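You operate a simulated robot arm through the tools that you are given. There is no shell and no other tool.

You run a simulated two-armed robot. Do the job below in one go: nothing can be reset, and whatever is moved stays where it is left.

Task
Pick up the red sleeve with one hand, pass it to the other hand and put it on the top of the trims bench.

It is judged by the outcome, as a careful person would: the job done as asked, and still so three seconds after it is handed in. It fails if anything else is knocked over, pushed out of place, dropped, spilled or broken.

Robot
Two 6-joint arms with two-finger parallel grippers on one trunk, on a base that moves. Base frame: it is fixed to the floor where the robot stands at the start and does not move with it; the origin is under the middle of the robot, x ahead of it, y to its left, z up. Readings come in m, degrees, newtons and seconds.
The left shoulder is at the start at [0.28, 0.185, 0.78], the right one opposite. With the tool pointing down near the work surface each hand reaches from about 0.5 to 0.92 m from the robot's upright axis, wherever it stands, measured 20 degrees to its own side. Places, roughly: red sleeve [1.5, 1, 0.75]; top of the trims bench [2.2, -2.4, 0.8]. Payload 1.57 kg a hand.
The TCP of each hand is the grasp point between the finger pads, 0.03 m short of the fingertips. In the tool frame z runs along the fingers and y along their closing line. Largest opening 0.08 m; finger width 0.017, thickness 0.012; the body of the gripper, 0.04 by 0.082 m, starts 0.08 m behind the TCP.
Orientation is that of the tool frame in the base frame, as a unit quaternion [x, y, z, w]. With the fingers straight down and closing along the base's y, the tool's x points along the base's -x, its y along +y and its z along -z.

Tools
- The arms move only by the tool move_arm. It takes "left_increments", "right_increments" or both (then of equal length, played together; a hand with none holds still); each is a list of rows, each a list of 6 numbers: the shift along the tool's x, y, z in m, then the turn, a rotation vector about the tool's x, y, z in degrees. In form: [[tx, ty, tz, ax, ay, az], ...]. A call has 1 to 20 rows; each row is the pose to reach, as a shift and turn from the pose commanded when the call began, along the tool's axes at that moment. "left_jaw" and "right_jaw" are, for a hand that has rows, the gripper command, from -1 (shut) to 1 (fully open), values between in proportion, set as the call begins (left out, the last holds). Rows are played at 5 a second. More than 0.05 m and 8.6 degrees between two rows, or a gripper value outside its range, and nothing of the call is played. Where a pose cannot be reached the arm comes as near as it can. A force on the tool above 40 N (or 10 N above the force at the start of the call, whichever is more), or a blocked arm, ends the call early, and 0.2 s more pass. The fingers move at their own pace (about 0.153 m/s each) and stop on an object; they squeeze with about 38 N. The grip force told is the motor's: it shows also when the fingers shut on nothing. Time passes only in rows, and 0.2 s behind the last, so rows that repeat a pose let the fingers close. The reply holds the time, the measured pose of the TCP, the force on the tool along the base axes, the opening and the grip force, in the units named above and with some noise, with the torque about the TCP (base axes, N m) and any sound that the robot's microphone picked up.
- Cameras (640 x 400 px; columns grow to the right, rows downward): "scene" is now at [0.2453, 0.013, 1.2382]; the picture's right is [0.14, -0.99, 0.00], its down [-0.58, -0.08, -0.81] and it looks along [0.80, 0.11, -0.59] (base axes); focal length 268 px, centre (320, 200). "left" rides on the left gripper at [0.072, 0.007, -0.122] in its tool frame; the picture's right is [-0.09, 1.00, 0.00], its down [-0.84, -0.08, -0.54] and it looks along [-0.54, -0.05, 0.84] (tool axes); focal length 238 px, centre (320, 200). "right" rides on the right gripper at [0.072, -0.007, -0.122] in its tool frame; the picture's right is [0.09, 1.00, 0.00], its down [-0.84, 0.08, -0.54] and it looks along [-0.54, 0.05, 0.84] (tool axes); focal length 238 px, centre (320, 200). There is no depth. A picture from a camera that has moved, and an enlarged one, comes with that camera's place and axes in the base frame and with its lens.
- get_image(camera): a new picture of that camera. The clock stands still meanwhile.
- raise_lower(by): slides the trunk up (or, below 0, down) by that many m; the arms and the scene camera ride with it, the base frame stays. It gives what a move gives, with no picture.
- base_move(legs): drives the robot by 1 to 6 legs, each [ahead, turn to the left] in m and degrees, along the robot's own axes; the way and the turn of a leg run together, so that a leg with both is an arc; at most 1.5 m and 180 degrees a leg. The arms and the cameras ride along, it lands a little off, and it stops where it bumps. It gives what a move gives.
- turn_head(pan, tilt): turns the head with the scene camera to pan (to the left, within 86 degrees either way) and tilt (down, from -29 to 69), counted from straight ahead of the robot. It gives what a move gives.
- enlarge(camera, box): a new picture of the part [left, top, right, bottom] of that camera's present view, enlarged. The clock stands still meanwhile.
- hand_in(): hands the job in; it is judged then, once.

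Nothing tells you exact positions but the pictures and the camera data. Unless the task says otherwise, let go and move clear before handing in.

The tools are called after "Call:" as name(argument=value, ...) on one line, values as JSON. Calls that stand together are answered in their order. move_arm: Moves the arms, as the interface text tells. Its arguments: {"type":"object","properties":{"left_increments":{"type":"array","items":{"type":"array","items":{"type":"number"}}},"left_jaw":{"type":"number"},"right_increments":{"type":"array","items":{"type":"array","items":{"type":"number"}}},"right_jaw":{"type":"number"}},"required":[]} The other tools are called the same way: raise_lower (by) moves the trunk up or down; base_move (legs) drives the base; turn_head (pan, tilt) turns the head that bears the scene camera; get_image (camera) takes a picture; enlarge (camera, box) takes an enlarged picture of a part of a camera's view; hand_in () hands the job in.

At the start:

```text
t: 0.0
left_position: [0.5405, 0.1841, 1.0416]
left_ee_rot: [0.0, 1.0, -0.001, 0.001]
left_ft_force: [0.7, -0.5, -0.5]
left_moment: [-0.01, -0.01, 0.02]
left_width: 0.0801
left_grip_force: 0.2
right_position: [0.5936, -0.1873, 1.0553]
right_ee_rot: [0.0, 1.0, 0.0, 0.0]
right_ft_force: [0.3, 0.0, 0.5]
right_moment: [-0.02, -0.01, 0.01]
right_width: 0.0797
right_grip_force: 0.1
trunk travel left (down, up): [-0.475, 0.515]
robot x, y, heading: [-0.0032, 0.0003, -0.0]
head pan, tilt (commanded): [8.0, 36.0]
```

scene: 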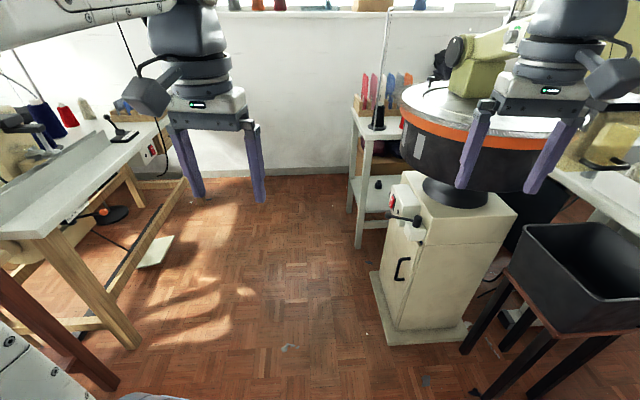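
right: 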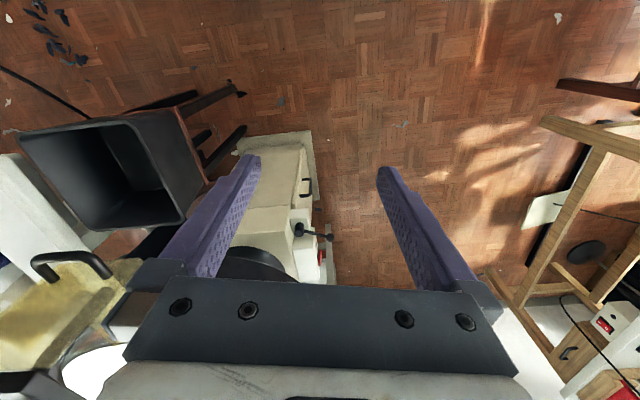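
left: 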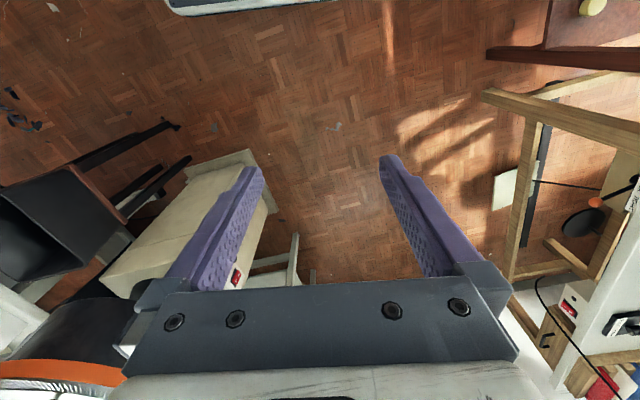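

I see a sewing workshop: a bench with thread cones on the left, and a machine and a bin on the right. I'll look around with the head first to find the red sleeve and the trims bench.

Call:
turn_head(pan=35, tilt=25)

Call:
get_image(camera="scene")

Call:
turn_head(pan=-45, tilt=25)

Call:
get_image(camera="scene")

```text
t: 0.9
left_position: [0.5415, 0.1837, 1.0407]
left_ee_rot: [0.001, 1.0, -0.001, 0.001]
left_ft_force: [-0.2, -0.8, -0.3]
left_moment: [-0.01, 0.0, 0.01]
left_width: 0.0798
left_grip_force: 0.0
right_position: [0.5933, -0.1881, 1.0553]
right_ee_rot: [0.0, 1.0, 0.0, 0.0]
right_ft_force: [0.0, -0.2, -0.3]
right_moment: [0.0, -0.02, -0.01]
right_width: 0.0799
right_grip_force: 0.1
trunk travel left (down, up): [-0.475, 0.515]
robot x, y, heading: [0.0014, 0.0009, 0.1]
head pan, tilt (commanded): [35.0, 25.0]
```

```text
taken
camera scene: at [0.2341, 0.0537, 1.2555], right [0.57, -0.82, 0.0], down [-0.35, -0.24, -0.91], along [0.74, 0.52, -0.42], focal length 268 px, centre (320, 200)
```

scene: 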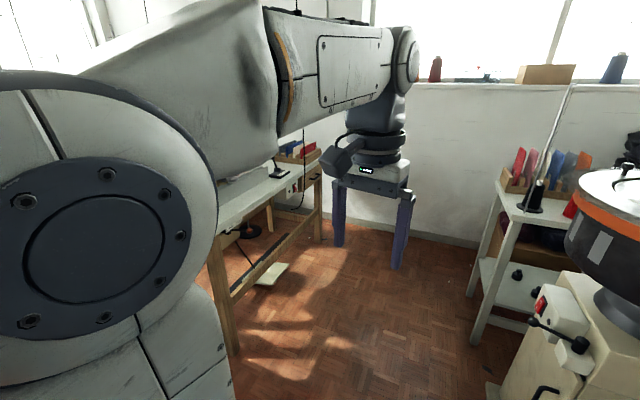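

```text
t: 2.4
left_position: [0.5405, 0.1839, 1.0411]
left_ee_rot: [0.0, 1.0, -0.001, 0.001]
left_ft_force: [-0.5, 0.3, 0.0]
left_moment: [-0.01, 0.02, 0.02]
left_width: 0.0799
left_grip_force: 0.1
right_position: [0.5929, -0.1864, 1.0543]
right_ee_rot: [0.0, 1.0, 0.0, -0.001]
right_ft_force: [-0.6, -0.5, -0.3]
right_moment: [0.04, -0.01, 0.01]
right_width: 0.0799
right_grip_force: 0.0
trunk travel left (down, up): [-0.475, 0.515]
robot x, y, heading: [0.0002, -0.0028, 0.1]
head pan, tilt (commanded): [-45.0, 25.0]
```

```text
taken
camera scene: at [0.2238, -0.0642, 1.2555], right [-0.71, -0.71, 0.0], down [-0.3, 0.3, -0.91], along [0.64, -0.64, -0.42], focal length 268 px, centre (320, 200)
```

scene: 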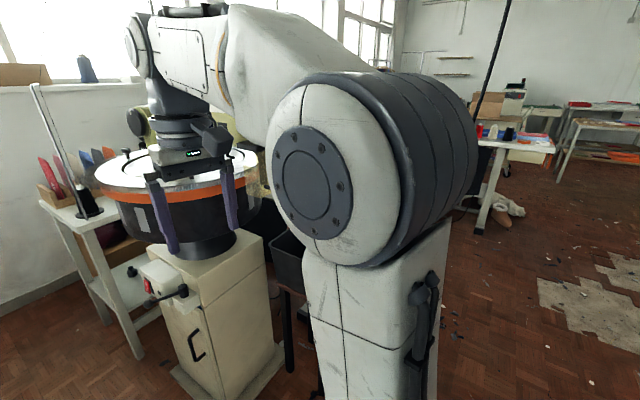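

The sleeve should be near the left bench, partly hidden behind my left arm. I'll look closer there from several head angles.

Call:
turn_head(pan=30, tilt=20)

Call:
enlarge(camera="scene", box=[200, 100, 440, 250])

Call:
turn_head(pan=5, tilt=20)

Call:
get_image(camera="scene")

Call:
enlarge(camera="scene", box=[0, 100, 240, 250])

Call:
enlarge(camera="scene", box=[340, 80, 500, 180])

```text
t: 3.9
left_position: [0.5411, 0.184, 1.041]
left_ee_rot: [0.0, 1.0, -0.001, 0.001]
left_ft_force: [-0.5, 0.2, -0.6]
left_moment: [-0.01, 0.01, -0.02]
left_width: 0.0799
left_grip_force: 0.0
right_position: [0.5933, -0.187, 1.0539]
right_ee_rot: [0.0, 1.0, 0.0, 0.001]
right_ft_force: [-0.3, 0.6, 0.7]
right_moment: [0.02, 0.02, 0.0]
right_width: 0.0802
right_grip_force: 0.1
trunk travel left (down, up): [-0.475, 0.515]
robot x, y, heading: [-0.0006, 0.0004, -0.2]
head pan, tilt (commanded): [30.0, 20.0]
```

```text
2.67 times, centred on (320, 175) of scene
camera zoom: at [0.2393, 0.0474, 1.2636], right [0.5, -0.87, 0.0], down [-0.3, -0.17, -0.94], along [0.81, 0.47, -0.34], focal length 716 px, centre (320, 267)
```

zoom: 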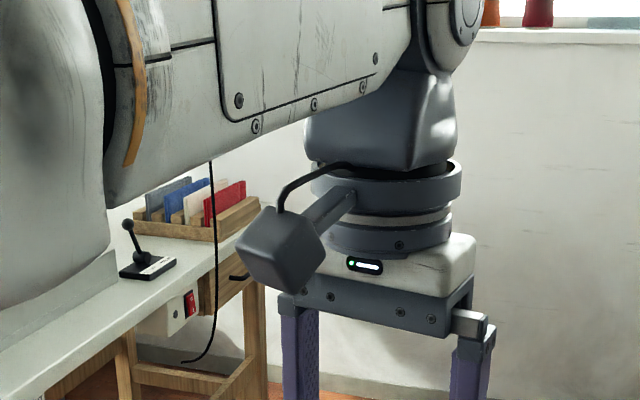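

```text
t: 4.8
left_position: [0.5401, 0.184, 1.0415]
left_ee_rot: [0.0, 1.0, 0.0, 0.001]
left_ft_force: [-1.4, -0.8, 0.0]
left_moment: [0.0, 0.02, -0.01]
left_width: 0.0802
left_grip_force: 0.0
right_position: [0.5939, -0.1876, 1.0554]
right_ee_rot: [0.0, 1.0, 0.001, 0.0]
right_ft_force: [-0.5, 0.5, -0.4]
right_moment: [0.02, 0.0, 0.02]
right_width: 0.0801
right_grip_force: 0.2
trunk travel left (down, up): [-0.475, 0.515]
robot x, y, heading: [0.0039, -0.0001, -0.1]
head pan, tilt (commanded): [5.0, 20.0]
```

```text
taken
camera scene: at [0.2514, 0.0091, 1.2636], right [0.09, -1.0, 0.0], down [-0.34, -0.03, -0.94], along [0.94, 0.08, -0.34], focal length 268 px, centre (320, 200)
```

scene: 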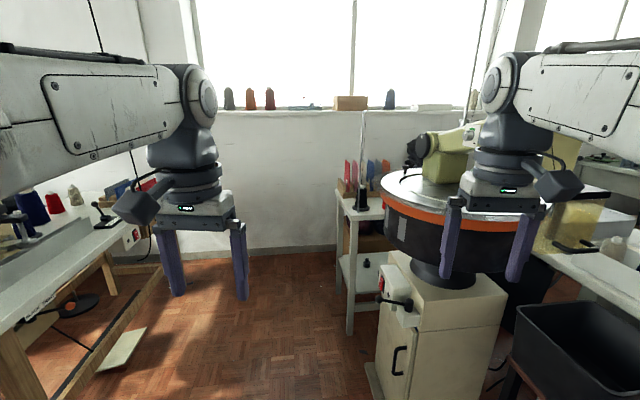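

```text
2.67 times, centred on (120, 175) of scene
camera zoom: at [0.2514, 0.0091, 1.2636], right [0.09, -1.0, 0.0], down [-0.34, -0.03, -0.94], along [0.94, 0.08, -0.34], focal length 716 px, centre (853, 267)
```

zoom: 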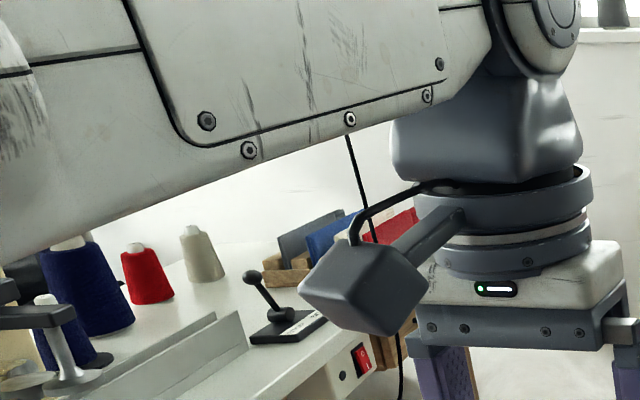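

```text
4.00 times, centred on (420, 130) of scene
camera zoom: at [0.2514, 0.0091, 1.2636], right [0.09, -1.0, 0.0], down [-0.34, -0.03, -0.94], along [0.94, 0.08, -0.34], focal length 1074 px, centre (-80, 480)
```

zoom: 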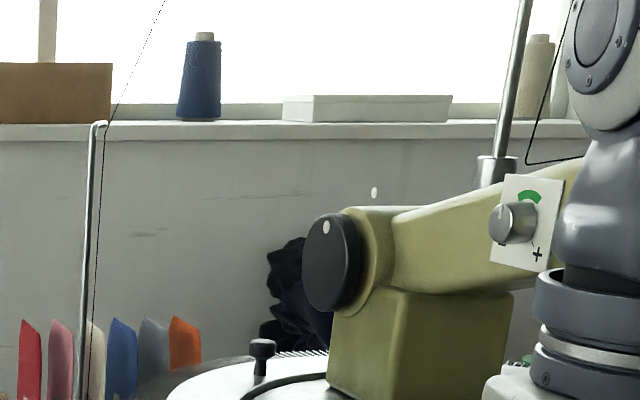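

The red sleeve looks like a red card pouch in the wooden rack at the far end of the left bench, around (1.55, 1.1). I'll drive part of the way toward it and take a better look.

Call:
base_move(legs=[[0, 28], [0.55, 0]])

Call:
turn_head(pan=8, tilt=30)

Call:
get_image(camera="scene")

Call:
get_image(camera="left")

```text
t: 9.4
left_position: [0.8847, 0.6713, 1.04]
left_ee_rot: [-0.238, 0.971, -0.001, 0.002]
left_ft_force: [0.4, 1.0, 0.4]
left_moment: [0.03, 0.01, 0.03]
left_width: 0.08
left_grip_force: 0.0
right_position: [1.1041, 0.3666, 1.0553]
right_ee_rot: [-0.239, 0.971, 0.001, 0.001]
right_ft_force: [-0.2, 0.3, 0.5]
right_moment: [0.0, 0.02, 0.01]
right_width: 0.08
right_grip_force: 0.1
trunk travel left (down, up): [-0.475, 0.515]
robot x, y, heading: [0.4883, 0.2588, 27.6]
head pan, tilt (commanded): [5.0, 20.0]
```

```text
t: 10.1
left_position: [0.8842, 0.6716, 1.0394]
left_ee_rot: [-0.239, 0.971, -0.002, 0.001]
left_ft_force: [0.2, -0.7, -0.1]
left_moment: [0.02, -0.02, -0.03]
left_width: 0.0799
left_grip_force: 0.0
right_position: [1.1043, 0.3664, 1.0569]
right_ee_rot: [-0.238, 0.971, 0.0, -0.001]
right_ft_force: [0.0, 1.0, -0.4]
right_moment: [0.02, 0.01, 0.0]
right_width: 0.08
right_grip_force: 0.1
trunk travel left (down, up): [-0.475, 0.515]
robot x, y, heading: [0.4928, 0.2566, 27.6]
head pan, tilt (commanded): [8.0, 30.0]
```

```text
taken
camera scene: at [0.7048, 0.3854, 1.2476], right [0.58, -0.81, 0.0], down [-0.41, -0.29, -0.87], along [0.7, 0.5, -0.5], focal length 268 px, centre (320, 200)
```

scene: 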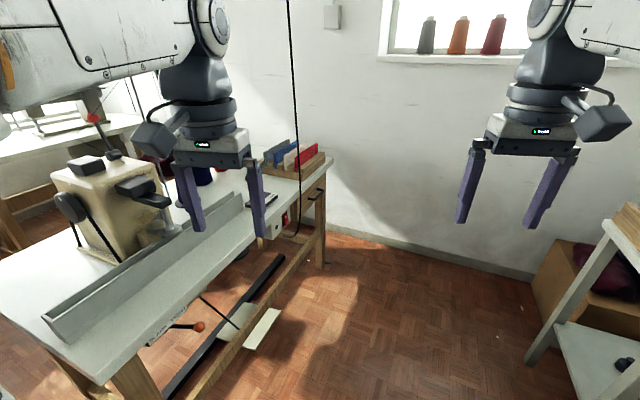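

```text
taken
camera left: at [0.8171, 0.644, 1.1623], right [-0.38, 0.93, 0.0], down [0.78, 0.32, 0.54], along [0.5, 0.2, -0.84], focal length 238 px, centre (320, 200)
```

left: 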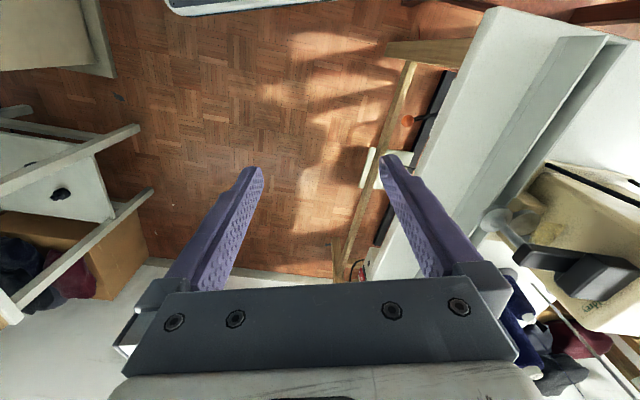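

Call:
enlarge(camera="scene", box=[240, 120, 352, 190])

Call:
enlarge(camera="scene", box=[160, 120, 400, 270])

```text
5.71 times, centred on (296, 155) of scene
camera zoom: at [0.7048, 0.3854, 1.2476], right [0.58, -0.81, 0.0], down [-0.41, -0.29, -0.87], along [0.7, 0.5, -0.5], focal length 1534 px, centre (457, 457)
```

zoom: 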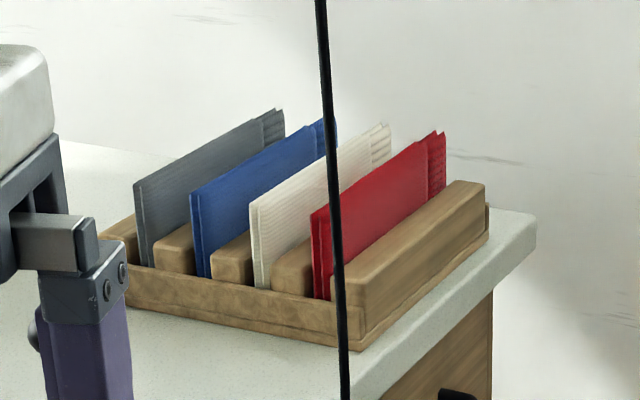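

```text
2.67 times, centred on (280, 195) of scene
camera zoom: at [0.7048, 0.3854, 1.2476], right [0.58, -0.81, 0.0], down [-0.41, -0.29, -0.87], along [0.7, 0.5, -0.5], focal length 716 px, centre (427, 213)
```

zoom: 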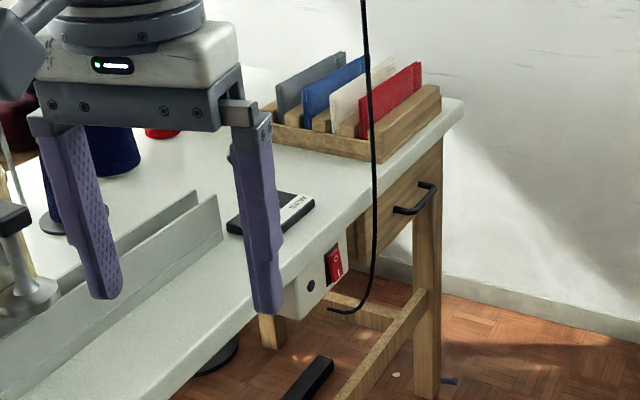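

The red sleeve is a flat piece, about 0.2 m long, standing in the slot nearest the bench front at about (1.6, 1.1). A black cord hangs in front of the bench near (1.4, 0.97), and I must keep clear of it. I'll drive along the bench to get a second viewpoint on the cord and the rack.

Call:
base_move(legs=[[0, -16], [0.5, 0]])

Call:
turn_head(pan=40, tilt=30)

Call:
get_image(camera="scene")

Call:
get_image(camera="left")

Call:
get_image(camera="right")

```text
t: 14.0
left_position: [1.4762, 0.6483, 1.0397]
left_ee_rot: [-0.101, 0.995, -0.001, 0.001]
left_ft_force: [-0.1, -0.3, 0.7]
left_moment: [0.0, -0.03, -0.01]
left_width: 0.0798
left_grip_force: 0.1
right_position: [1.6017, 0.2943, 1.0558]
right_ee_rot: [-0.101, 0.995, 0.0, 0.0]
right_ft_force: [-0.3, 0.0, -0.4]
right_moment: [0.01, -0.01, -0.02]
right_width: 0.0801
right_grip_force: 0.0
trunk travel left (down, up): [-0.475, 0.515]
robot x, y, heading: [0.9828, 0.3605, 11.4]
head pan, tilt (commanded): [8.0, 30.0]
```

```text
t: 14.9
left_position: [1.4759, 0.6483, 1.0406]
left_ee_rot: [-0.1, 0.995, -0.001, 0.001]
left_ft_force: [0.0, 0.4, 0.9]
left_moment: [-0.02, -0.05, -0.03]
left_width: 0.08
left_grip_force: 0.2
right_position: [1.6021, 0.2958, 1.0553]
right_ee_rot: [-0.101, 0.995, 0.001, 0.0]
right_ft_force: [-0.5, -0.4, -0.2]
right_moment: [0.02, -0.01, -0.01]
right_width: 0.0799
right_grip_force: 0.0
trunk travel left (down, up): [-0.475, 0.515]
robot x, y, heading: [0.9842, 0.3613, 11.4]
head pan, tilt (commanded): [40.0, 30.0]
```

```text
taken
camera scene: at [1.1945, 0.4628, 1.2475], right [0.78, -0.62, 0.0], down [-0.31, -0.39, -0.87], along [0.54, 0.68, -0.5], focal length 268 px, centre (320, 200)
```

scene: 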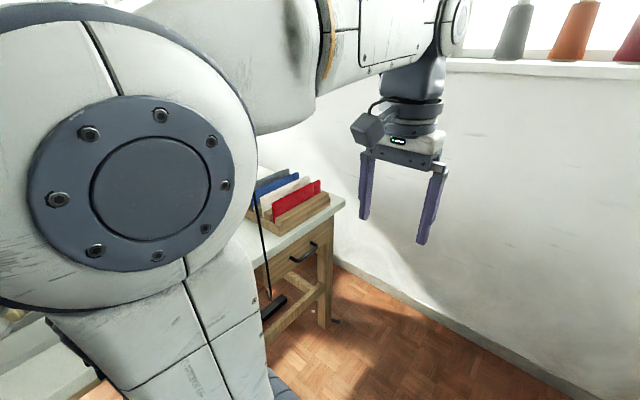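

```text
taken
camera left: at [1.4029, 0.6401, 1.1623], right [-0.11, 0.99, 0.0], down [0.83, 0.09, 0.54], along [0.54, 0.06, -0.84], focal length 238 px, centre (320, 200)
```

left: 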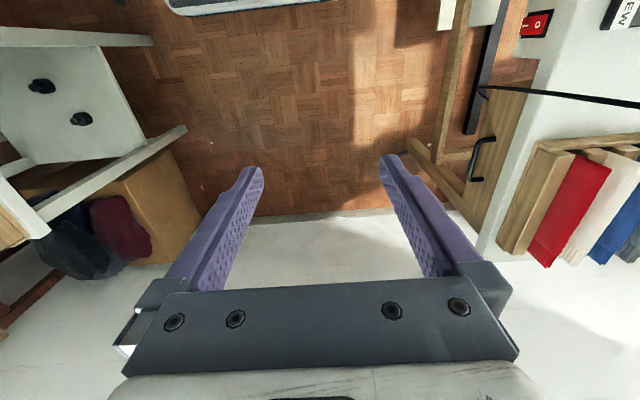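

```text
taken
camera right: at [1.5326, 0.2746, 1.1772], right [-0.29, 0.96, 0.0], down [0.8, 0.24, 0.54], along [0.52, 0.16, -0.84], focal length 238 px, centre (320, 200)
```

right: 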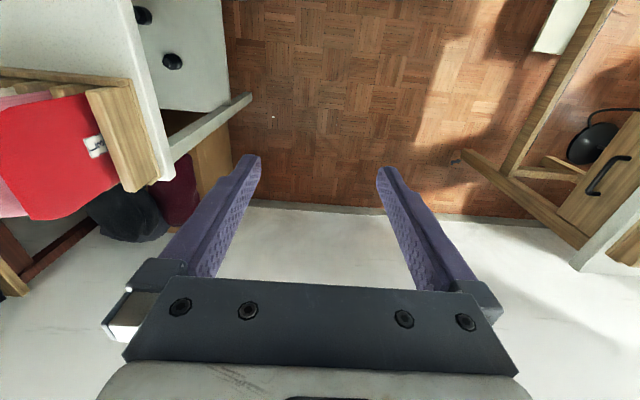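

I've triangulated the cord at about (1.42, 0.99). Now I'll enlarge both views of the rack to triangulate the sleeve.

Call:
enlarge(camera="scene", box=[240, 155, 352, 225])

Call:
enlarge(camera="left", box=[480, 100, 640, 300])

```text
5.71 times, centred on (296, 190) of scene
camera zoom: at [1.1945, 0.4628, 1.2475], right [0.78, -0.62, 0.0], down [-0.31, -0.39, -0.87], along [0.54, 0.68, -0.5], focal length 1534 px, centre (457, 257)
```

zoom: 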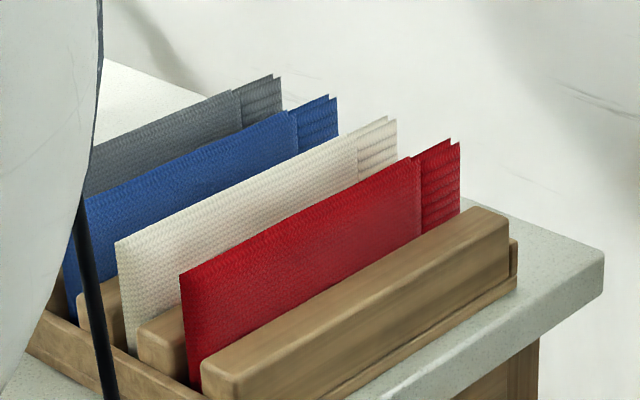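

```text
2.00 times, centred on (560, 200) of left
camera zoom: at [1.4029, 0.6401, 1.1623], right [-0.11, 0.99, 0.0], down [0.83, 0.09, 0.54], along [0.54, 0.06, -0.84], focal length 477 px, centre (-160, 200)
```

zoom: 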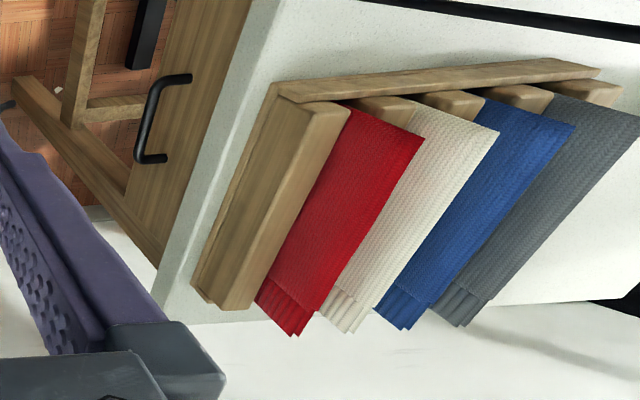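

The sleeve's top edge runs from about (1.50, 1.07) to (1.71, 1.11) at z≈0.853, and the rack blocks top out near z≈0.82. The cord at (1.42, 0.99) is close to the near end, so I'll drive further along the bench and reach for the far third of the sleeve with the left hand.

Call:
base_move(legs=[[0.42, 0]])

Call:
turn_head(pan=60, tilt=35)

Call:
get_image(camera="scene")

Call:
get_image(camera="left")

Call:
get_image(camera="right")

```text
t: 17.5
left_position: [1.889, 0.7343, 1.04]
left_ee_rot: [-0.101, 0.995, -0.001, 0.001]
left_ft_force: [0.0, 0.5, 0.5]
left_moment: [0.03, -0.01, 0.01]
left_width: 0.0799
left_grip_force: 0.1
right_position: [2.0161, 0.3828, 1.0539]
right_ee_rot: [-0.103, 0.995, 0.0, 0.0]
right_ft_force: [0.3, -0.6, 0.8]
right_moment: [0.0, 0.03, -0.03]
right_width: 0.0799
right_grip_force: 0.0
trunk travel left (down, up): [-0.475, 0.515]
robot x, y, heading: [1.3948, 0.4472, 11.8]
head pan, tilt (commanded): [40.0, 30.0]
```

```text
t: 18.4
left_position: [1.8885, 0.7348, 1.0401]
left_ee_rot: [-0.102, 0.995, -0.001, 0.001]
left_ft_force: [0.7, -0.1, 0.2]
left_moment: [0.01, -0.04, 0.01]
left_width: 0.0801
left_grip_force: 0.1
right_position: [2.0158, 0.3815, 1.0554]
right_ee_rot: [-0.103, 0.995, 0.0, 0.0]
right_ft_force: [0.2, -0.6, -0.1]
right_moment: [0.0, 0.01, -0.02]
right_width: 0.0799
right_grip_force: 0.0
trunk travel left (down, up): [-0.475, 0.515]
robot x, y, heading: [1.3942, 0.4456, 11.7]
head pan, tilt (commanded): [60.0, 35.0]
```

```text
taken
camera scene: at [1.579, 0.5614, 1.2398], right [0.95, -0.31, 0.0], down [-0.18, -0.54, -0.82], along [0.26, 0.78, -0.57], focal length 268 px, centre (320, 200)
```

scene: 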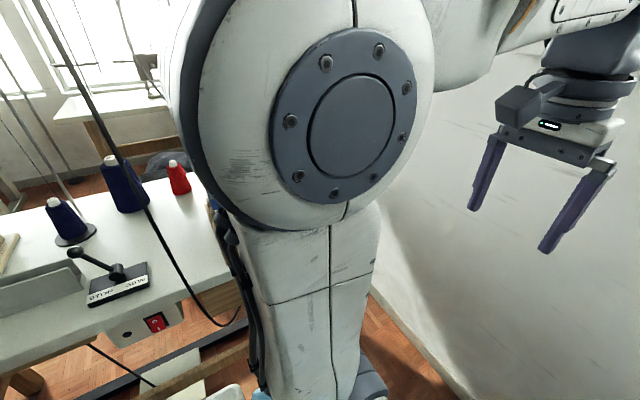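

```text
taken
camera left: at [1.8153, 0.7266, 1.1623], right [-0.11, 0.99, 0.0], down [0.83, 0.09, 0.54], along [0.54, 0.06, -0.84], focal length 238 px, centre (320, 200)
```

left: 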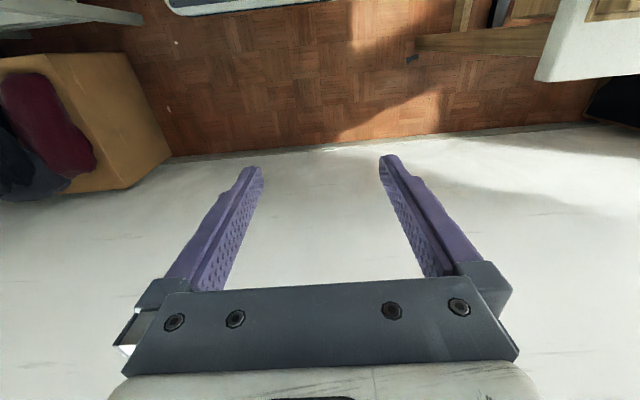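

```text
taken
camera right: at [1.9458, 0.3613, 1.1772], right [-0.29, 0.96, 0.0], down [0.8, 0.25, 0.54], along [0.52, 0.16, -0.84], focal length 238 px, centre (320, 200)
```

right: 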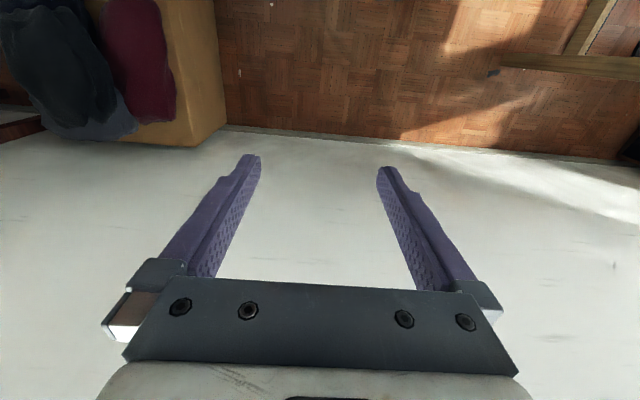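

The cord is confirmed at (1.424, 0.987). I'll move the left hand across at its present height until it hovers over the far third of the red sleeve, then look.

Call:
move_arm(left_increments=[[0.013, 0.034, 0, 0, 0, 0], [0.027, 0.068, 0, 0, 0, 0], [0.04, 0.102, 0, 0, 0, 0], [0.053, 0.135, 0, 0, 0, 0], [0.067, 0.169, 0, 0, 0, 0], [0.08, 0.203, 0, 0, 0, 0], [0.093, 0.237, 0, 0, 0, 0], [0.107, 0.271, 0, 0, 0, 0], [0.12, 0.305, 0, 0, 0, 0], [0.133, 0.338, 0, 0, 0, 0], [0.147, 0.372, 0, 0, 0, 0], [0.16, 0.406, 0, 0, 0, 0], [0.16, 0.406, 0, 0, 0, 0]], left_jaw=0)

Call:
get_image(camera="left")

Call:
get_image(camera="scene")

```text
t: 21.2
left_position: [1.6476, 1.101, 1.0404]
left_ee_rot: [-0.102, 0.995, 0.0, 0.002]
left_ft_force: [0.9, -0.2, -0.7]
left_moment: [-0.02, 0.0, -0.02]
left_width: 0.0398
left_grip_force: 0.0
right_position: [2.0151, 0.3824, 1.0557]
right_ee_rot: [-0.104, 0.995, 0.0, -0.001]
right_ft_force: [-0.5, 0.4, 0.6]
right_moment: [0.02, -0.06, -0.03]
right_width: 0.08
right_grip_force: 0.1
trunk travel left (down, up): [-0.475, 0.515]
robot x, y, heading: [1.3931, 0.4428, 11.8]
head pan, tilt (commanded): [60.0, 35.0]
```

```text
taken
camera left: at [1.5757, 1.0927, 1.162], right [-0.11, 0.99, 0.0], down [0.83, 0.09, 0.54], along [0.54, 0.06, -0.84], focal length 238 px, centre (320, 200)
```

left: 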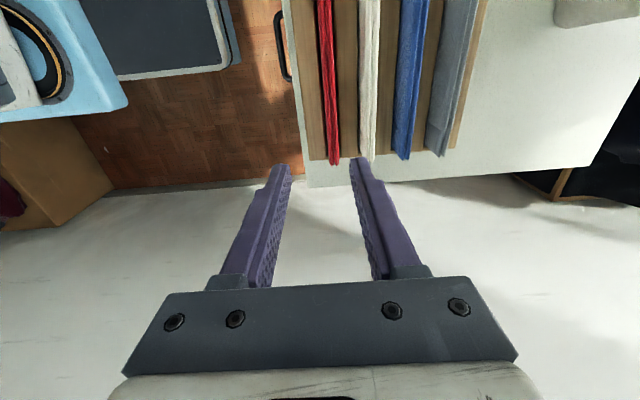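

```text
taken
camera scene: at [1.5789, 0.5615, 1.2397], right [0.95, -0.31, 0.0], down [-0.18, -0.54, -0.82], along [0.26, 0.78, -0.57], focal length 268 px, centre (320, 200)
```

scene: 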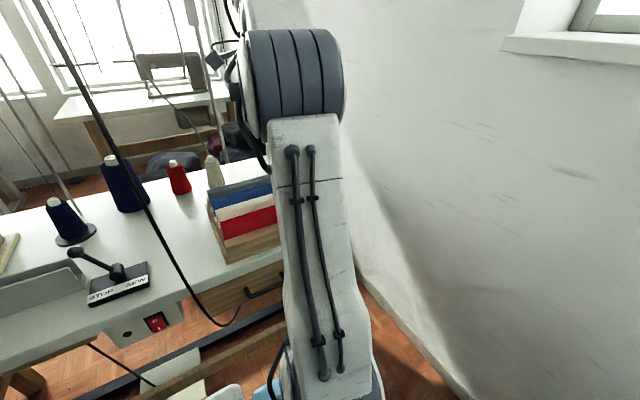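

The left camera now looks straight down on the rack, and the red sleeve appears slightly to the +y side of the hand's centre. I'll enlarge the view to measure the offset.

Call:
enlarge(camera="left", box=[272, 20, 400, 180])

Call:
enlarge(camera="scene", box=[180, 130, 308, 280])

```text
2.50 times, centred on (336, 100) of left
camera zoom: at [1.5757, 1.0927, 1.162], right [-0.11, 0.99, 0.0], down [0.83, 0.09, 0.54], along [0.54, 0.06, -0.84], focal length 596 px, centre (280, 450)
```

zoom: 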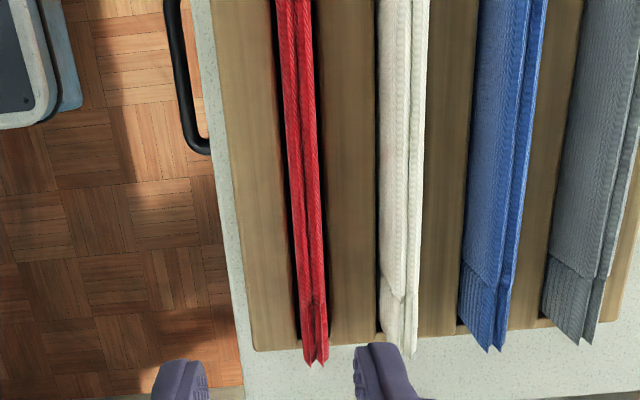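

```text
2.67 times, centred on (244, 205) of scene
camera zoom: at [1.5789, 0.5615, 1.2397], right [0.95, -0.31, 0.0], down [-0.18, -0.54, -0.82], along [0.26, 0.78, -0.57], focal length 716 px, centre (523, 187)
```

zoom: 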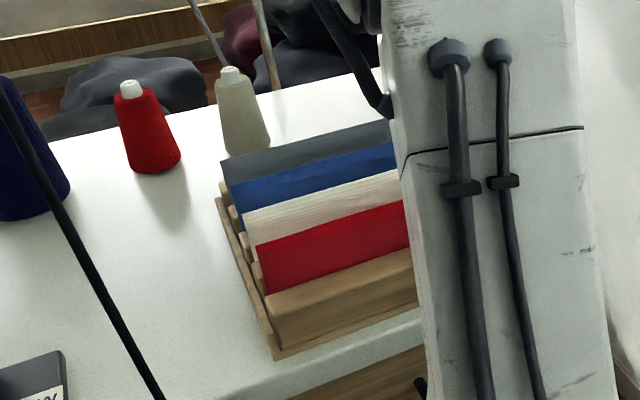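

The sleeve runs parallel to the tool's x axis, offset 14 mm to +y. I'll narrow the jaw to about 32 mm to clear the cream sleeve, shift over, and descend partway to recheck.

Call:
move_arm(left_increments=[[0, 0.014, 0, 0, 0, 0], [0, 0.014, 0.03, 0, 0, 0], [0, 0.014, 0.06, 0, 0, 0], [0, 0.014, 0.09, 0, 0, 0], [0, 0.014, 0.11, 0, 0, 0], [0, 0.014, 0.11, 0, 0, 0]], left_jaw=-0.2)

Call:
get_image(camera="left")

Call:
enlarge(camera="left", box=[256, 80, 384, 240])

Call:
get_image(camera="scene")

```text
t: 22.6
left_position: [1.6461, 1.1125, 0.93]
left_ee_rot: [-0.102, 0.995, -0.001, 0.001]
left_ft_force: [0.9, 0.3, 0.7]
left_moment: [0.01, 0.0, -0.04]
left_width: 0.0321
left_grip_force: 0.0
right_position: [2.0155, 0.3817, 1.0558]
right_ee_rot: [-0.103, 0.995, 0.0, 0.0]
right_ft_force: [-1.1, 0.3, -0.3]
right_moment: [0.01, -0.03, -0.03]
right_width: 0.08
right_grip_force: 0.1
trunk travel left (down, up): [-0.475, 0.515]
robot x, y, heading: [1.3956, 0.4431, 11.9]
head pan, tilt (commanded): [60.0, 35.0]
```

```text
taken
camera left: at [1.5732, 1.105, 1.0517], right [-0.11, 0.99, 0.0], down [0.83, 0.09, 0.54], along [0.54, 0.06, -0.84], focal length 238 px, centre (320, 200)
```

left: 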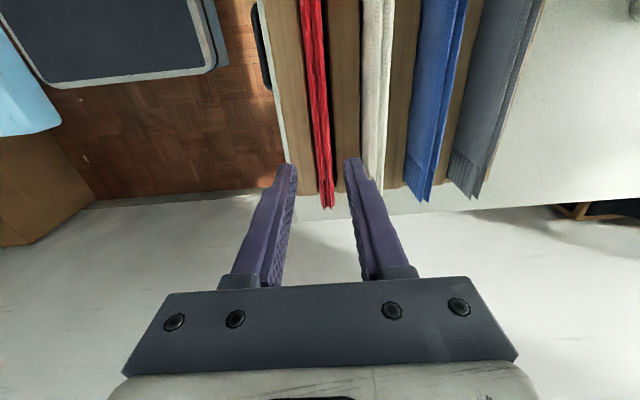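

```text
2.50 times, centred on (320, 160) of left
camera zoom: at [1.5732, 1.105, 1.0517], right [-0.11, 0.99, 0.0], down [0.83, 0.09, 0.54], along [0.54, 0.06, -0.84], focal length 596 px, centre (320, 300)
```

zoom: 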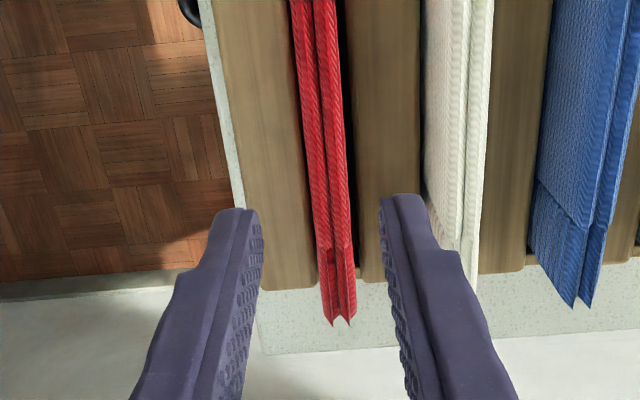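

```text
taken
camera scene: at [1.5789, 0.5615, 1.2397], right [0.95, -0.31, 0.0], down [-0.18, -0.54, -0.82], along [0.26, 0.78, -0.57], focal length 268 px, centre (320, 200)
```

scene: 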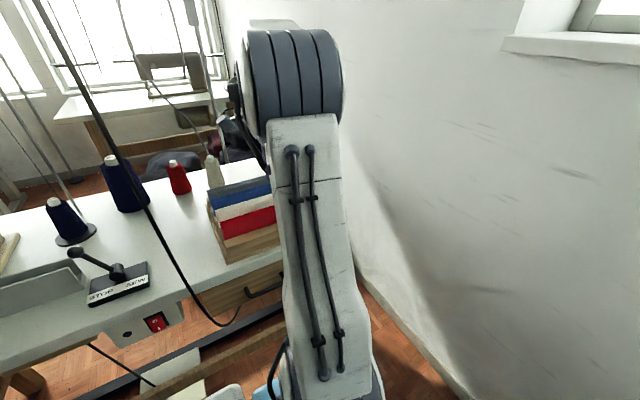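

The offset is now about 2 mm and the fingers straddle the sleeve line, clear of the cream sleeve. I'll descend to just around the top edge and check again.

Call:
move_arm(left_increments=[[0, 0.0015, 0.015, 0, 0, 0], [0, 0.0015, 0.03, 0, 0, 0], [0, 0.0015, 0.045, 0, 0, 0], [0, 0.0015, 0.058, 0, 0, 0], [0, 0.0015, 0.058, 0, 0, 0]], left_jaw=-0.2)

Call:
enlarge(camera="left", box=[256, 80, 384, 240])

Call:
enlarge(camera="scene", box=[180, 130, 308, 280])

```text
t: 23.8
left_position: [1.6446, 1.1154, 0.8717]
left_ee_rot: [-0.101, 0.995, 0.0, 0.002]
left_ft_force: [0.1, -0.3, -0.2]
left_moment: [-0.02, -0.01, 0.03]
left_width: 0.0321
left_grip_force: 0.0
right_position: [2.0157, 0.3825, 1.0537]
right_ee_rot: [-0.103, 0.995, 0.001, 0.0]
right_ft_force: [0.3, 0.1, 0.4]
right_moment: [0.01, -0.01, 0.01]
right_width: 0.08
right_grip_force: 0.0
trunk travel left (down, up): [-0.475, 0.515]
robot x, y, heading: [1.3982, 0.4433, 11.8]
head pan, tilt (commanded): [60.0, 35.0]
```

```text
2.50 times, centred on (320, 160) of left
camera zoom: at [1.573, 1.1066, 0.9936], right [-0.11, 0.99, 0.0], down [0.83, 0.09, 0.54], along [0.54, 0.06, -0.84], focal length 596 px, centre (320, 300)
```

zoom: 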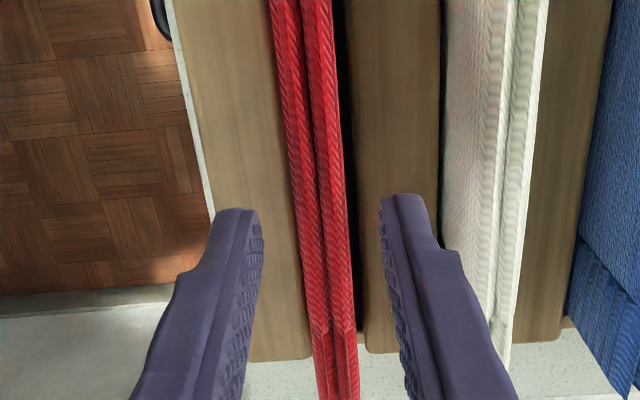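

```text
2.67 times, centred on (244, 205) of scene
camera zoom: at [1.5789, 0.5615, 1.2397], right [0.95, -0.31, 0.0], down [-0.18, -0.54, -0.82], along [0.26, 0.78, -0.57], focal length 716 px, centre (523, 187)
```

zoom: 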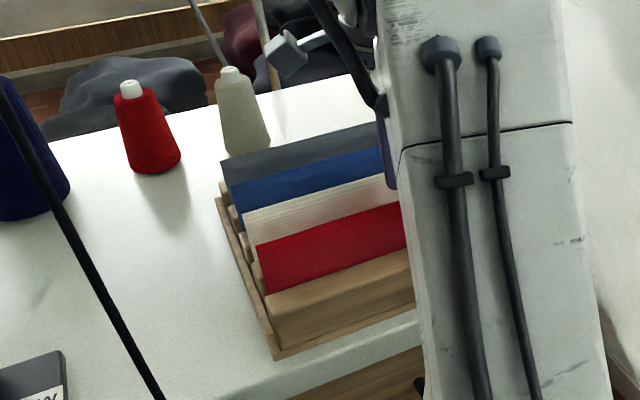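

The fingers are centred on the sleeve and just around its top edge. I'll go down another 2 cm slowly, checking force for contact with the rack blocks.

Call:
move_arm(left_increments=[[0, 0, 0.006, 0, 0, 0], [0, 0, 0.012, 0, 0, 0], [0, 0, 0.018, 0, 0, 0], [0, 0, 0.018, 0, 0, 0]], left_jaw=-0.2)

Call:
enlarge(camera="left", box=[256, 80, 384, 240])

```text
t: 24.8
left_position: [1.6462, 1.1153, 0.8533]
left_ee_rot: [-0.101, 0.995, -0.001, 0.001]
left_ft_force: [-0.6, -0.1, -0.4]
left_moment: [0.0, -0.02, -0.01]
left_width: 0.0319
left_grip_force: 0.1
right_position: [2.0163, 0.3825, 1.0556]
right_ee_rot: [-0.103, 0.995, 0.0, 0.0]
right_ft_force: [0.4, 0.4, 0.1]
right_moment: [-0.03, 0.0, 0.02]
right_width: 0.0799
right_grip_force: 0.2
trunk travel left (down, up): [-0.475, 0.515]
robot x, y, heading: [1.398, 0.4454, 11.8]
head pan, tilt (commanded): [60.0, 35.0]
```

```text
2.50 times, centred on (320, 160) of left
camera zoom: at [1.5733, 1.1068, 0.9753], right [-0.11, 0.99, 0.0], down [0.83, 0.09, 0.54], along [0.54, 0.06, -0.84], focal length 596 px, centre (320, 300)
```

zoom: 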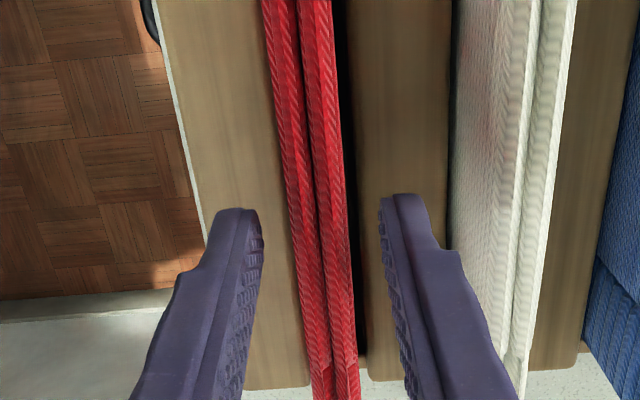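

There's no contact yet. I'll go down a few more millimetres for a better bite.

Call:
move_arm(left_increments=[[0, 0, 0.004, 0, 0, 0], [0, 0, 0.008, 0, 0, 0], [0, 0, 0.008, 0, 0, 0]], left_jaw=-0.2)

Call:
enlarge(camera="left", box=[256, 80, 384, 240])

Call:
enlarge(camera="scene", box=[180, 130, 308, 280])

```text
t: 25.6
left_position: [1.6467, 1.1137, 0.8458]
left_ee_rot: [-0.102, 0.995, 0.0, 0.001]
left_ft_force: [-0.2, -0.1, -0.2]
left_moment: [-0.02, 0.04, 0.01]
left_width: 0.0322
left_grip_force: 0.0
right_position: [2.0165, 0.3824, 1.0547]
right_ee_rot: [-0.104, 0.995, 0.0, 0.0]
right_ft_force: [-0.3, -0.6, 0.1]
right_moment: [0.01, 0.01, -0.03]
right_width: 0.0798
right_grip_force: 0.2
trunk travel left (down, up): [-0.475, 0.515]
robot x, y, heading: [1.3982, 0.4433, 11.5]
head pan, tilt (commanded): [60.0, 35.0]
```

```text
2.50 times, centred on (320, 160) of left
camera zoom: at [1.5735, 1.1064, 0.9673], right [-0.11, 0.99, 0.0], down [0.83, 0.09, 0.54], along [0.54, 0.06, -0.84], focal length 596 px, centre (320, 300)
```

zoom: 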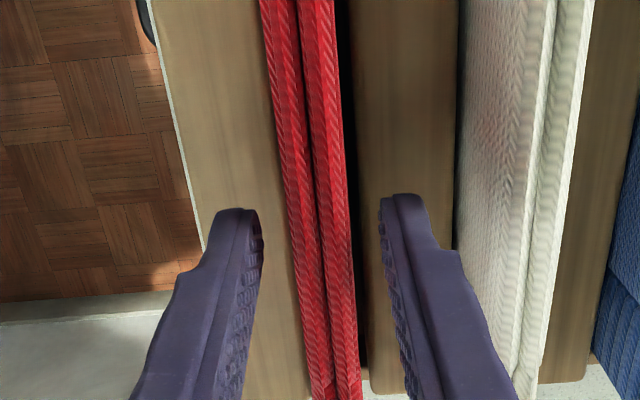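

```text
2.67 times, centred on (244, 205) of scene
camera zoom: at [1.5789, 0.5615, 1.2397], right [0.95, -0.31, 0.0], down [-0.18, -0.54, -0.82], along [0.26, 0.78, -0.57], focal length 716 px, centre (523, 187)
```

zoom: 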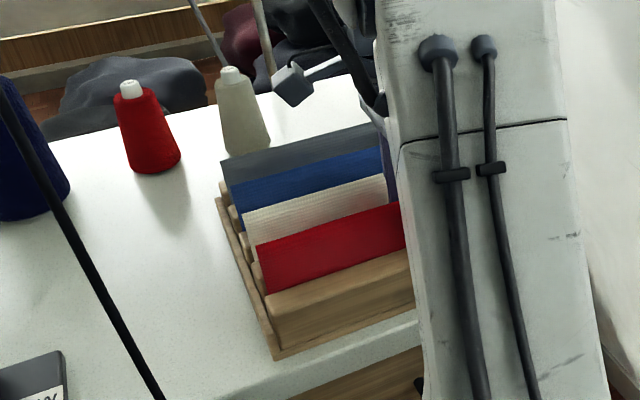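

Still no contact. The blocks appear lower than I first estimated, so I'll ease down another centimetre in small steps.

Call:
move_arm(left_increments=[[0, 0, 0.003, 0, 0, 0], [0, 0, 0.006, 0, 0, 0], [0, 0, 0.006, 0, 0, 0]], left_jaw=-0.2)

Call:
move_arm(left_increments=[[0, 0, 0.002, 0, 0, 0], [0, 0, 0.004, 0, 0, 0], [0, 0, 0.004, 0, 0, 0]], left_jaw=-0.2)

Call:
enlarge(camera="left", box=[256, 80, 384, 240])

```text
t: 26.4
left_position: [1.6463, 1.1138, 0.8388]
left_ee_rot: [-0.101, 0.995, 0.0, 0.0]
left_ft_force: [0.2, 0.3, 0.4]
left_moment: [0.02, 0.04, -0.02]
left_width: 0.032
left_grip_force: 0.1
right_position: [2.0171, 0.3819, 1.0548]
right_ee_rot: [-0.103, 0.995, 0.001, 0.0]
right_ft_force: [0.0, -0.5, 1.1]
right_moment: [0.0, 0.0, 0.04]
right_width: 0.08
right_grip_force: 0.1
trunk travel left (down, up): [-0.475, 0.515]
robot x, y, heading: [1.3986, 0.4431, 11.6]
head pan, tilt (commanded): [60.0, 35.0]
```

```text
t: 27.2
left_position: [1.6465, 1.1141, 0.8363]
left_ee_rot: [-0.101, 0.995, 0.0, 0.001]
left_ft_force: [-0.1, 0.0, -0.1]
left_moment: [0.03, -0.02, 0.0]
left_width: 0.0318
left_grip_force: 0.0
right_position: [2.0154, 0.3818, 1.0552]
right_ee_rot: [-0.103, 0.995, 0.0, 0.0]
right_ft_force: [0.0, 0.1, 0.3]
right_moment: [-0.03, -0.02, 0.0]
right_width: 0.08
right_grip_force: 0.1
trunk travel left (down, up): [-0.475, 0.515]
robot x, y, heading: [1.3956, 0.4469, 11.8]
head pan, tilt (commanded): [60.0, 35.0]
```

```text
2.50 times, centred on (320, 160) of left
camera zoom: at [1.5733, 1.1068, 0.9573], right [-0.11, 0.99, 0.0], down [0.83, 0.09, 0.54], along [0.54, 0.06, -0.84], focal length 596 px, centre (320, 300)
```

zoom: 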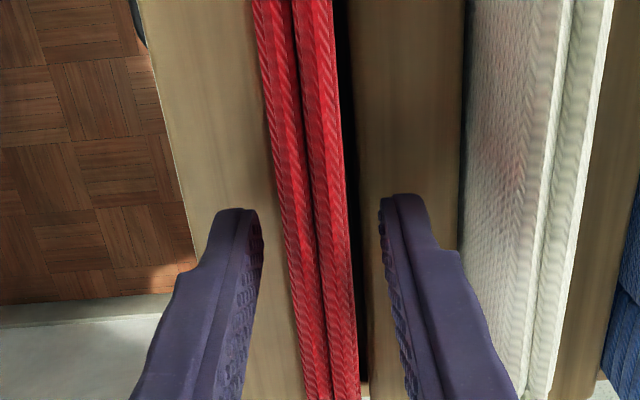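

The fingertips are at z≈0.806 with no contact, so there's a good bite on the sleeve. I'm closing the left jaw now.

Call:
move_arm(left_increments=[[0, 0, 0, 0, 0, 0], [0, 0, 0, 0, 0, 0], [0, 0, 0, 0, 0, 0], [0, 0, 0, 0, 0, 0]], left_jaw=-1)

Call:
enlarge(camera="left", box=[256, 80, 384, 240])

```text
t: 28.2
left_position: [1.6463, 1.1145, 0.8372]
left_ee_rot: [-0.102, 0.995, 0.0, 0.001]
left_ft_force: [0.0, 0.0, 1.0]
left_moment: [-0.05, -0.03, -0.01]
left_width: 0.0153
left_grip_force: 31.1
right_position: [2.0155, 0.3817, 1.0552]
right_ee_rot: [-0.102, 0.995, 0.0, 0.0]
right_ft_force: [-0.5, -0.3, -0.7]
right_moment: [0.0, 0.02, 0.02]
right_width: 0.0799
right_grip_force: 0.0
trunk travel left (down, up): [-0.475, 0.515]
robot x, y, heading: [1.3932, 0.4463, 11.8]
head pan, tilt (commanded): [60.0, 35.0]
```

```text
2.50 times, centred on (320, 160) of left
camera zoom: at [1.5733, 1.1067, 0.9574], right [-0.11, 0.99, 0.0], down [0.83, 0.1, 0.54], along [0.54, 0.06, -0.84], focal length 596 px, centre (320, 300)
```

zoom: 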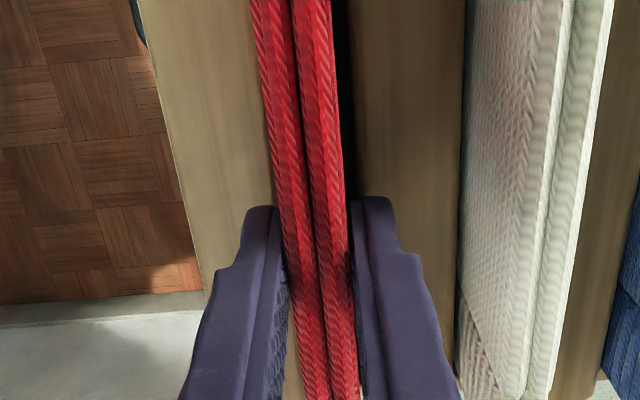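

The grip holds at a 15 mm width. I'll lift straight up slowly.

Call:
move_arm(left_increments=[[0, 0, -0.01, 0, 0, 0], [0, 0, -0.025, 0, 0, 0], [0, 0, -0.04, 0, 0, 0], [0, 0, -0.055, 0, 0, 0], [0, 0, -0.07, 0, 0, 0], [0, 0, -0.085, 0, 0, 0], [0, 0, -0.1, 0, 0, 0], [0, 0, -0.1, 0, 0, 0]], left_jaw=-1)

Call:
get_image(camera="left")

Call:
enlarge(camera="scene", box=[150, 80, 342, 280])

```text
t: 30.0
left_position: [1.6445, 1.1137, 0.9356]
left_ee_rot: [-0.102, 0.995, 0.0, 0.001]
left_ft_force: [-0.6, 0.7, -0.6]
left_moment: [0.03, -0.02, 0.05]
left_width: 0.0155
left_grip_force: 31.0
right_position: [2.0152, 0.3821, 1.0549]
right_ee_rot: [-0.103, 0.995, -0.001, 0.0]
right_ft_force: [-0.1, 0.3, -0.7]
right_moment: [0.01, 0.01, 0.0]
right_width: 0.0798
right_grip_force: 0.1
trunk travel left (down, up): [-0.475, 0.515]
robot x, y, heading: [1.3945, 0.4418, 11.8]
head pan, tilt (commanded): [60.0, 35.0]
```

```text
taken
camera left: at [1.5726, 1.1062, 1.0577], right [-0.11, 0.99, 0.0], down [0.83, 0.09, 0.54], along [0.54, 0.06, -0.84], focal length 238 px, centre (320, 200)
```

left: 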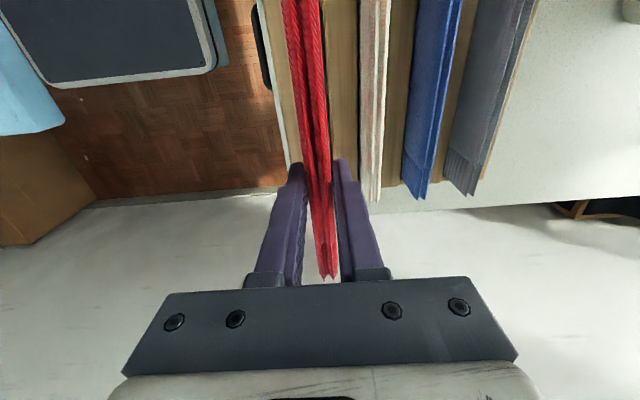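

```text
2.00 times, centred on (246, 180) of scene
camera zoom: at [1.5789, 0.5615, 1.2397], right [0.95, -0.31, 0.0], down [-0.18, -0.54, -0.82], along [0.26, 0.78, -0.57], focal length 537 px, centre (468, 240)
```

zoom: 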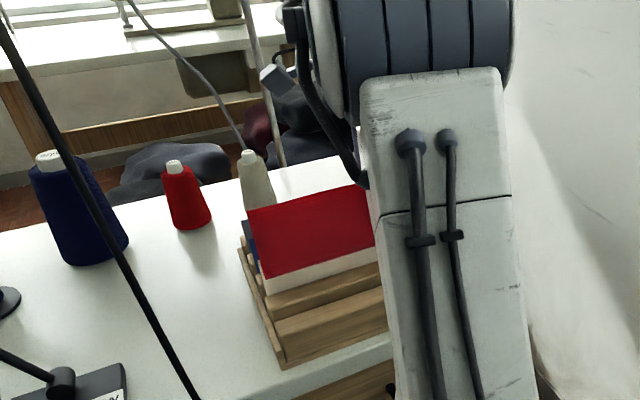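

The sleeve came out cleanly and stays rigid in the grip. I'll raise it further, then bring it back in front of the robot, away from the cord.

Call:
move_arm(left_increments=[[0, 0, -0.02, 0, 0, 0], [0, 0, -0.04, 0, 0, 0], [0, 0, -0.06, 0, 0, 0], [0, 0, -0.08, 0, 0, 0], [0, 0, -0.1, 0, 0, 0], [0, 0, -0.12, 0, 0, 0], [0, 0, -0.13, 0, 0, 0], [0, 0, -0.13, 0, 0, 0]], left_jaw=-1)

Call:
move_arm(left_increments=[[-0.017, -0.033, 0, 0, 0, 0], [-0.034, -0.066, 0, 0, 0, 0], [-0.05, -0.099, 0, 0, 0, 0], [-0.067, -0.132, 0, 0, 0, 0], [-0.084, -0.165, 0, 0, 0, 0], [-0.1, -0.198, 0, 0, 0, 0], [-0.117, -0.231, 0, 0, 0, 0], [-0.134, -0.264, 0, 0, 0, 0], [-0.15, -0.297, 0, 0, 0, 0], [-0.167, -0.33, 0, 0, 0, 0], [-0.184, -0.363, 0, 0, 0, 0], [-0.2, -0.396, 0, 0, 0, 0], [-0.21, -0.42, 0, 0, 0, 0], [-0.21, -0.42, 0, 0, 0, 0]], left_jaw=-1)

Call:
get_image(camera="left")

Call:
get_image(camera="scene")

```text
t: 31.8
left_position: [1.6466, 1.1155, 1.0662]
left_ee_rot: [-0.102, 0.995, -0.001, 0.0]
left_ft_force: [0.3, -0.4, -0.3]
left_moment: [-0.02, -0.05, 0.0]
left_width: 0.0152
left_grip_force: 30.4
right_position: [2.0168, 0.3823, 1.0549]
right_ee_rot: [-0.104, 0.995, 0.0, 0.001]
right_ft_force: [0.6, -0.3, -0.1]
right_moment: [0.03, 0.02, 0.01]
right_width: 0.0802
right_grip_force: 0.2
trunk travel left (down, up): [-0.475, 0.515]
robot x, y, heading: [1.3945, 0.4433, 12.0]
head pan, tilt (commanded): [60.0, 35.0]
```

```text
t: 34.8
left_position: [1.9367, 0.7447, 1.0669]
left_ee_rot: [-0.102, 0.995, -0.001, 0.001]
left_ft_force: [-0.5, -0.6, -0.8]
left_moment: [-0.01, -0.06, -0.04]
left_width: 0.0153
left_grip_force: 31.2
right_position: [2.015, 0.381, 1.0539]
right_ee_rot: [-0.103, 0.995, 0.0, 0.0]
right_ft_force: [-0.2, -0.4, -0.3]
right_moment: [-0.01, 0.05, -0.03]
right_width: 0.08
right_grip_force: 0.1
trunk travel left (down, up): [-0.475, 0.515]
robot x, y, heading: [1.3971, 0.4447, 11.8]
head pan, tilt (commanded): [60.0, 35.0]
```

```text
taken
camera left: at [1.8639, 0.7374, 1.1881], right [-0.11, 0.99, 0.0], down [0.83, 0.1, 0.54], along [0.54, 0.06, -0.84], focal length 238 px, centre (320, 200)
```

left: 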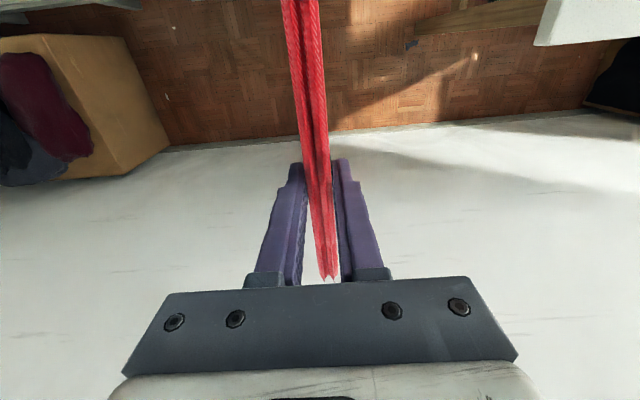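

```text
taken
camera scene: at [1.5789, 0.5614, 1.2397], right [0.95, -0.31, 0.0], down [-0.18, -0.54, -0.82], along [0.26, 0.78, -0.57], focal length 268 px, centre (320, 200)
```

scene: 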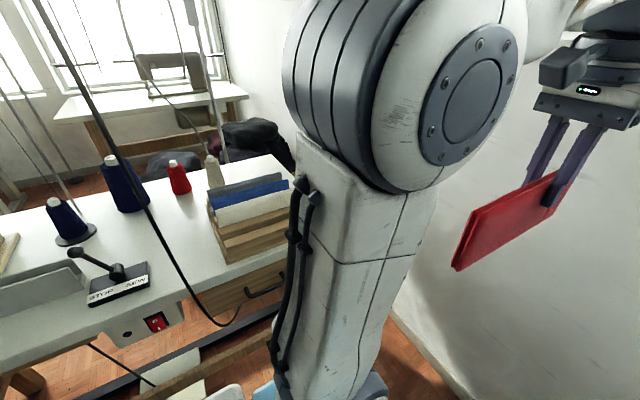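

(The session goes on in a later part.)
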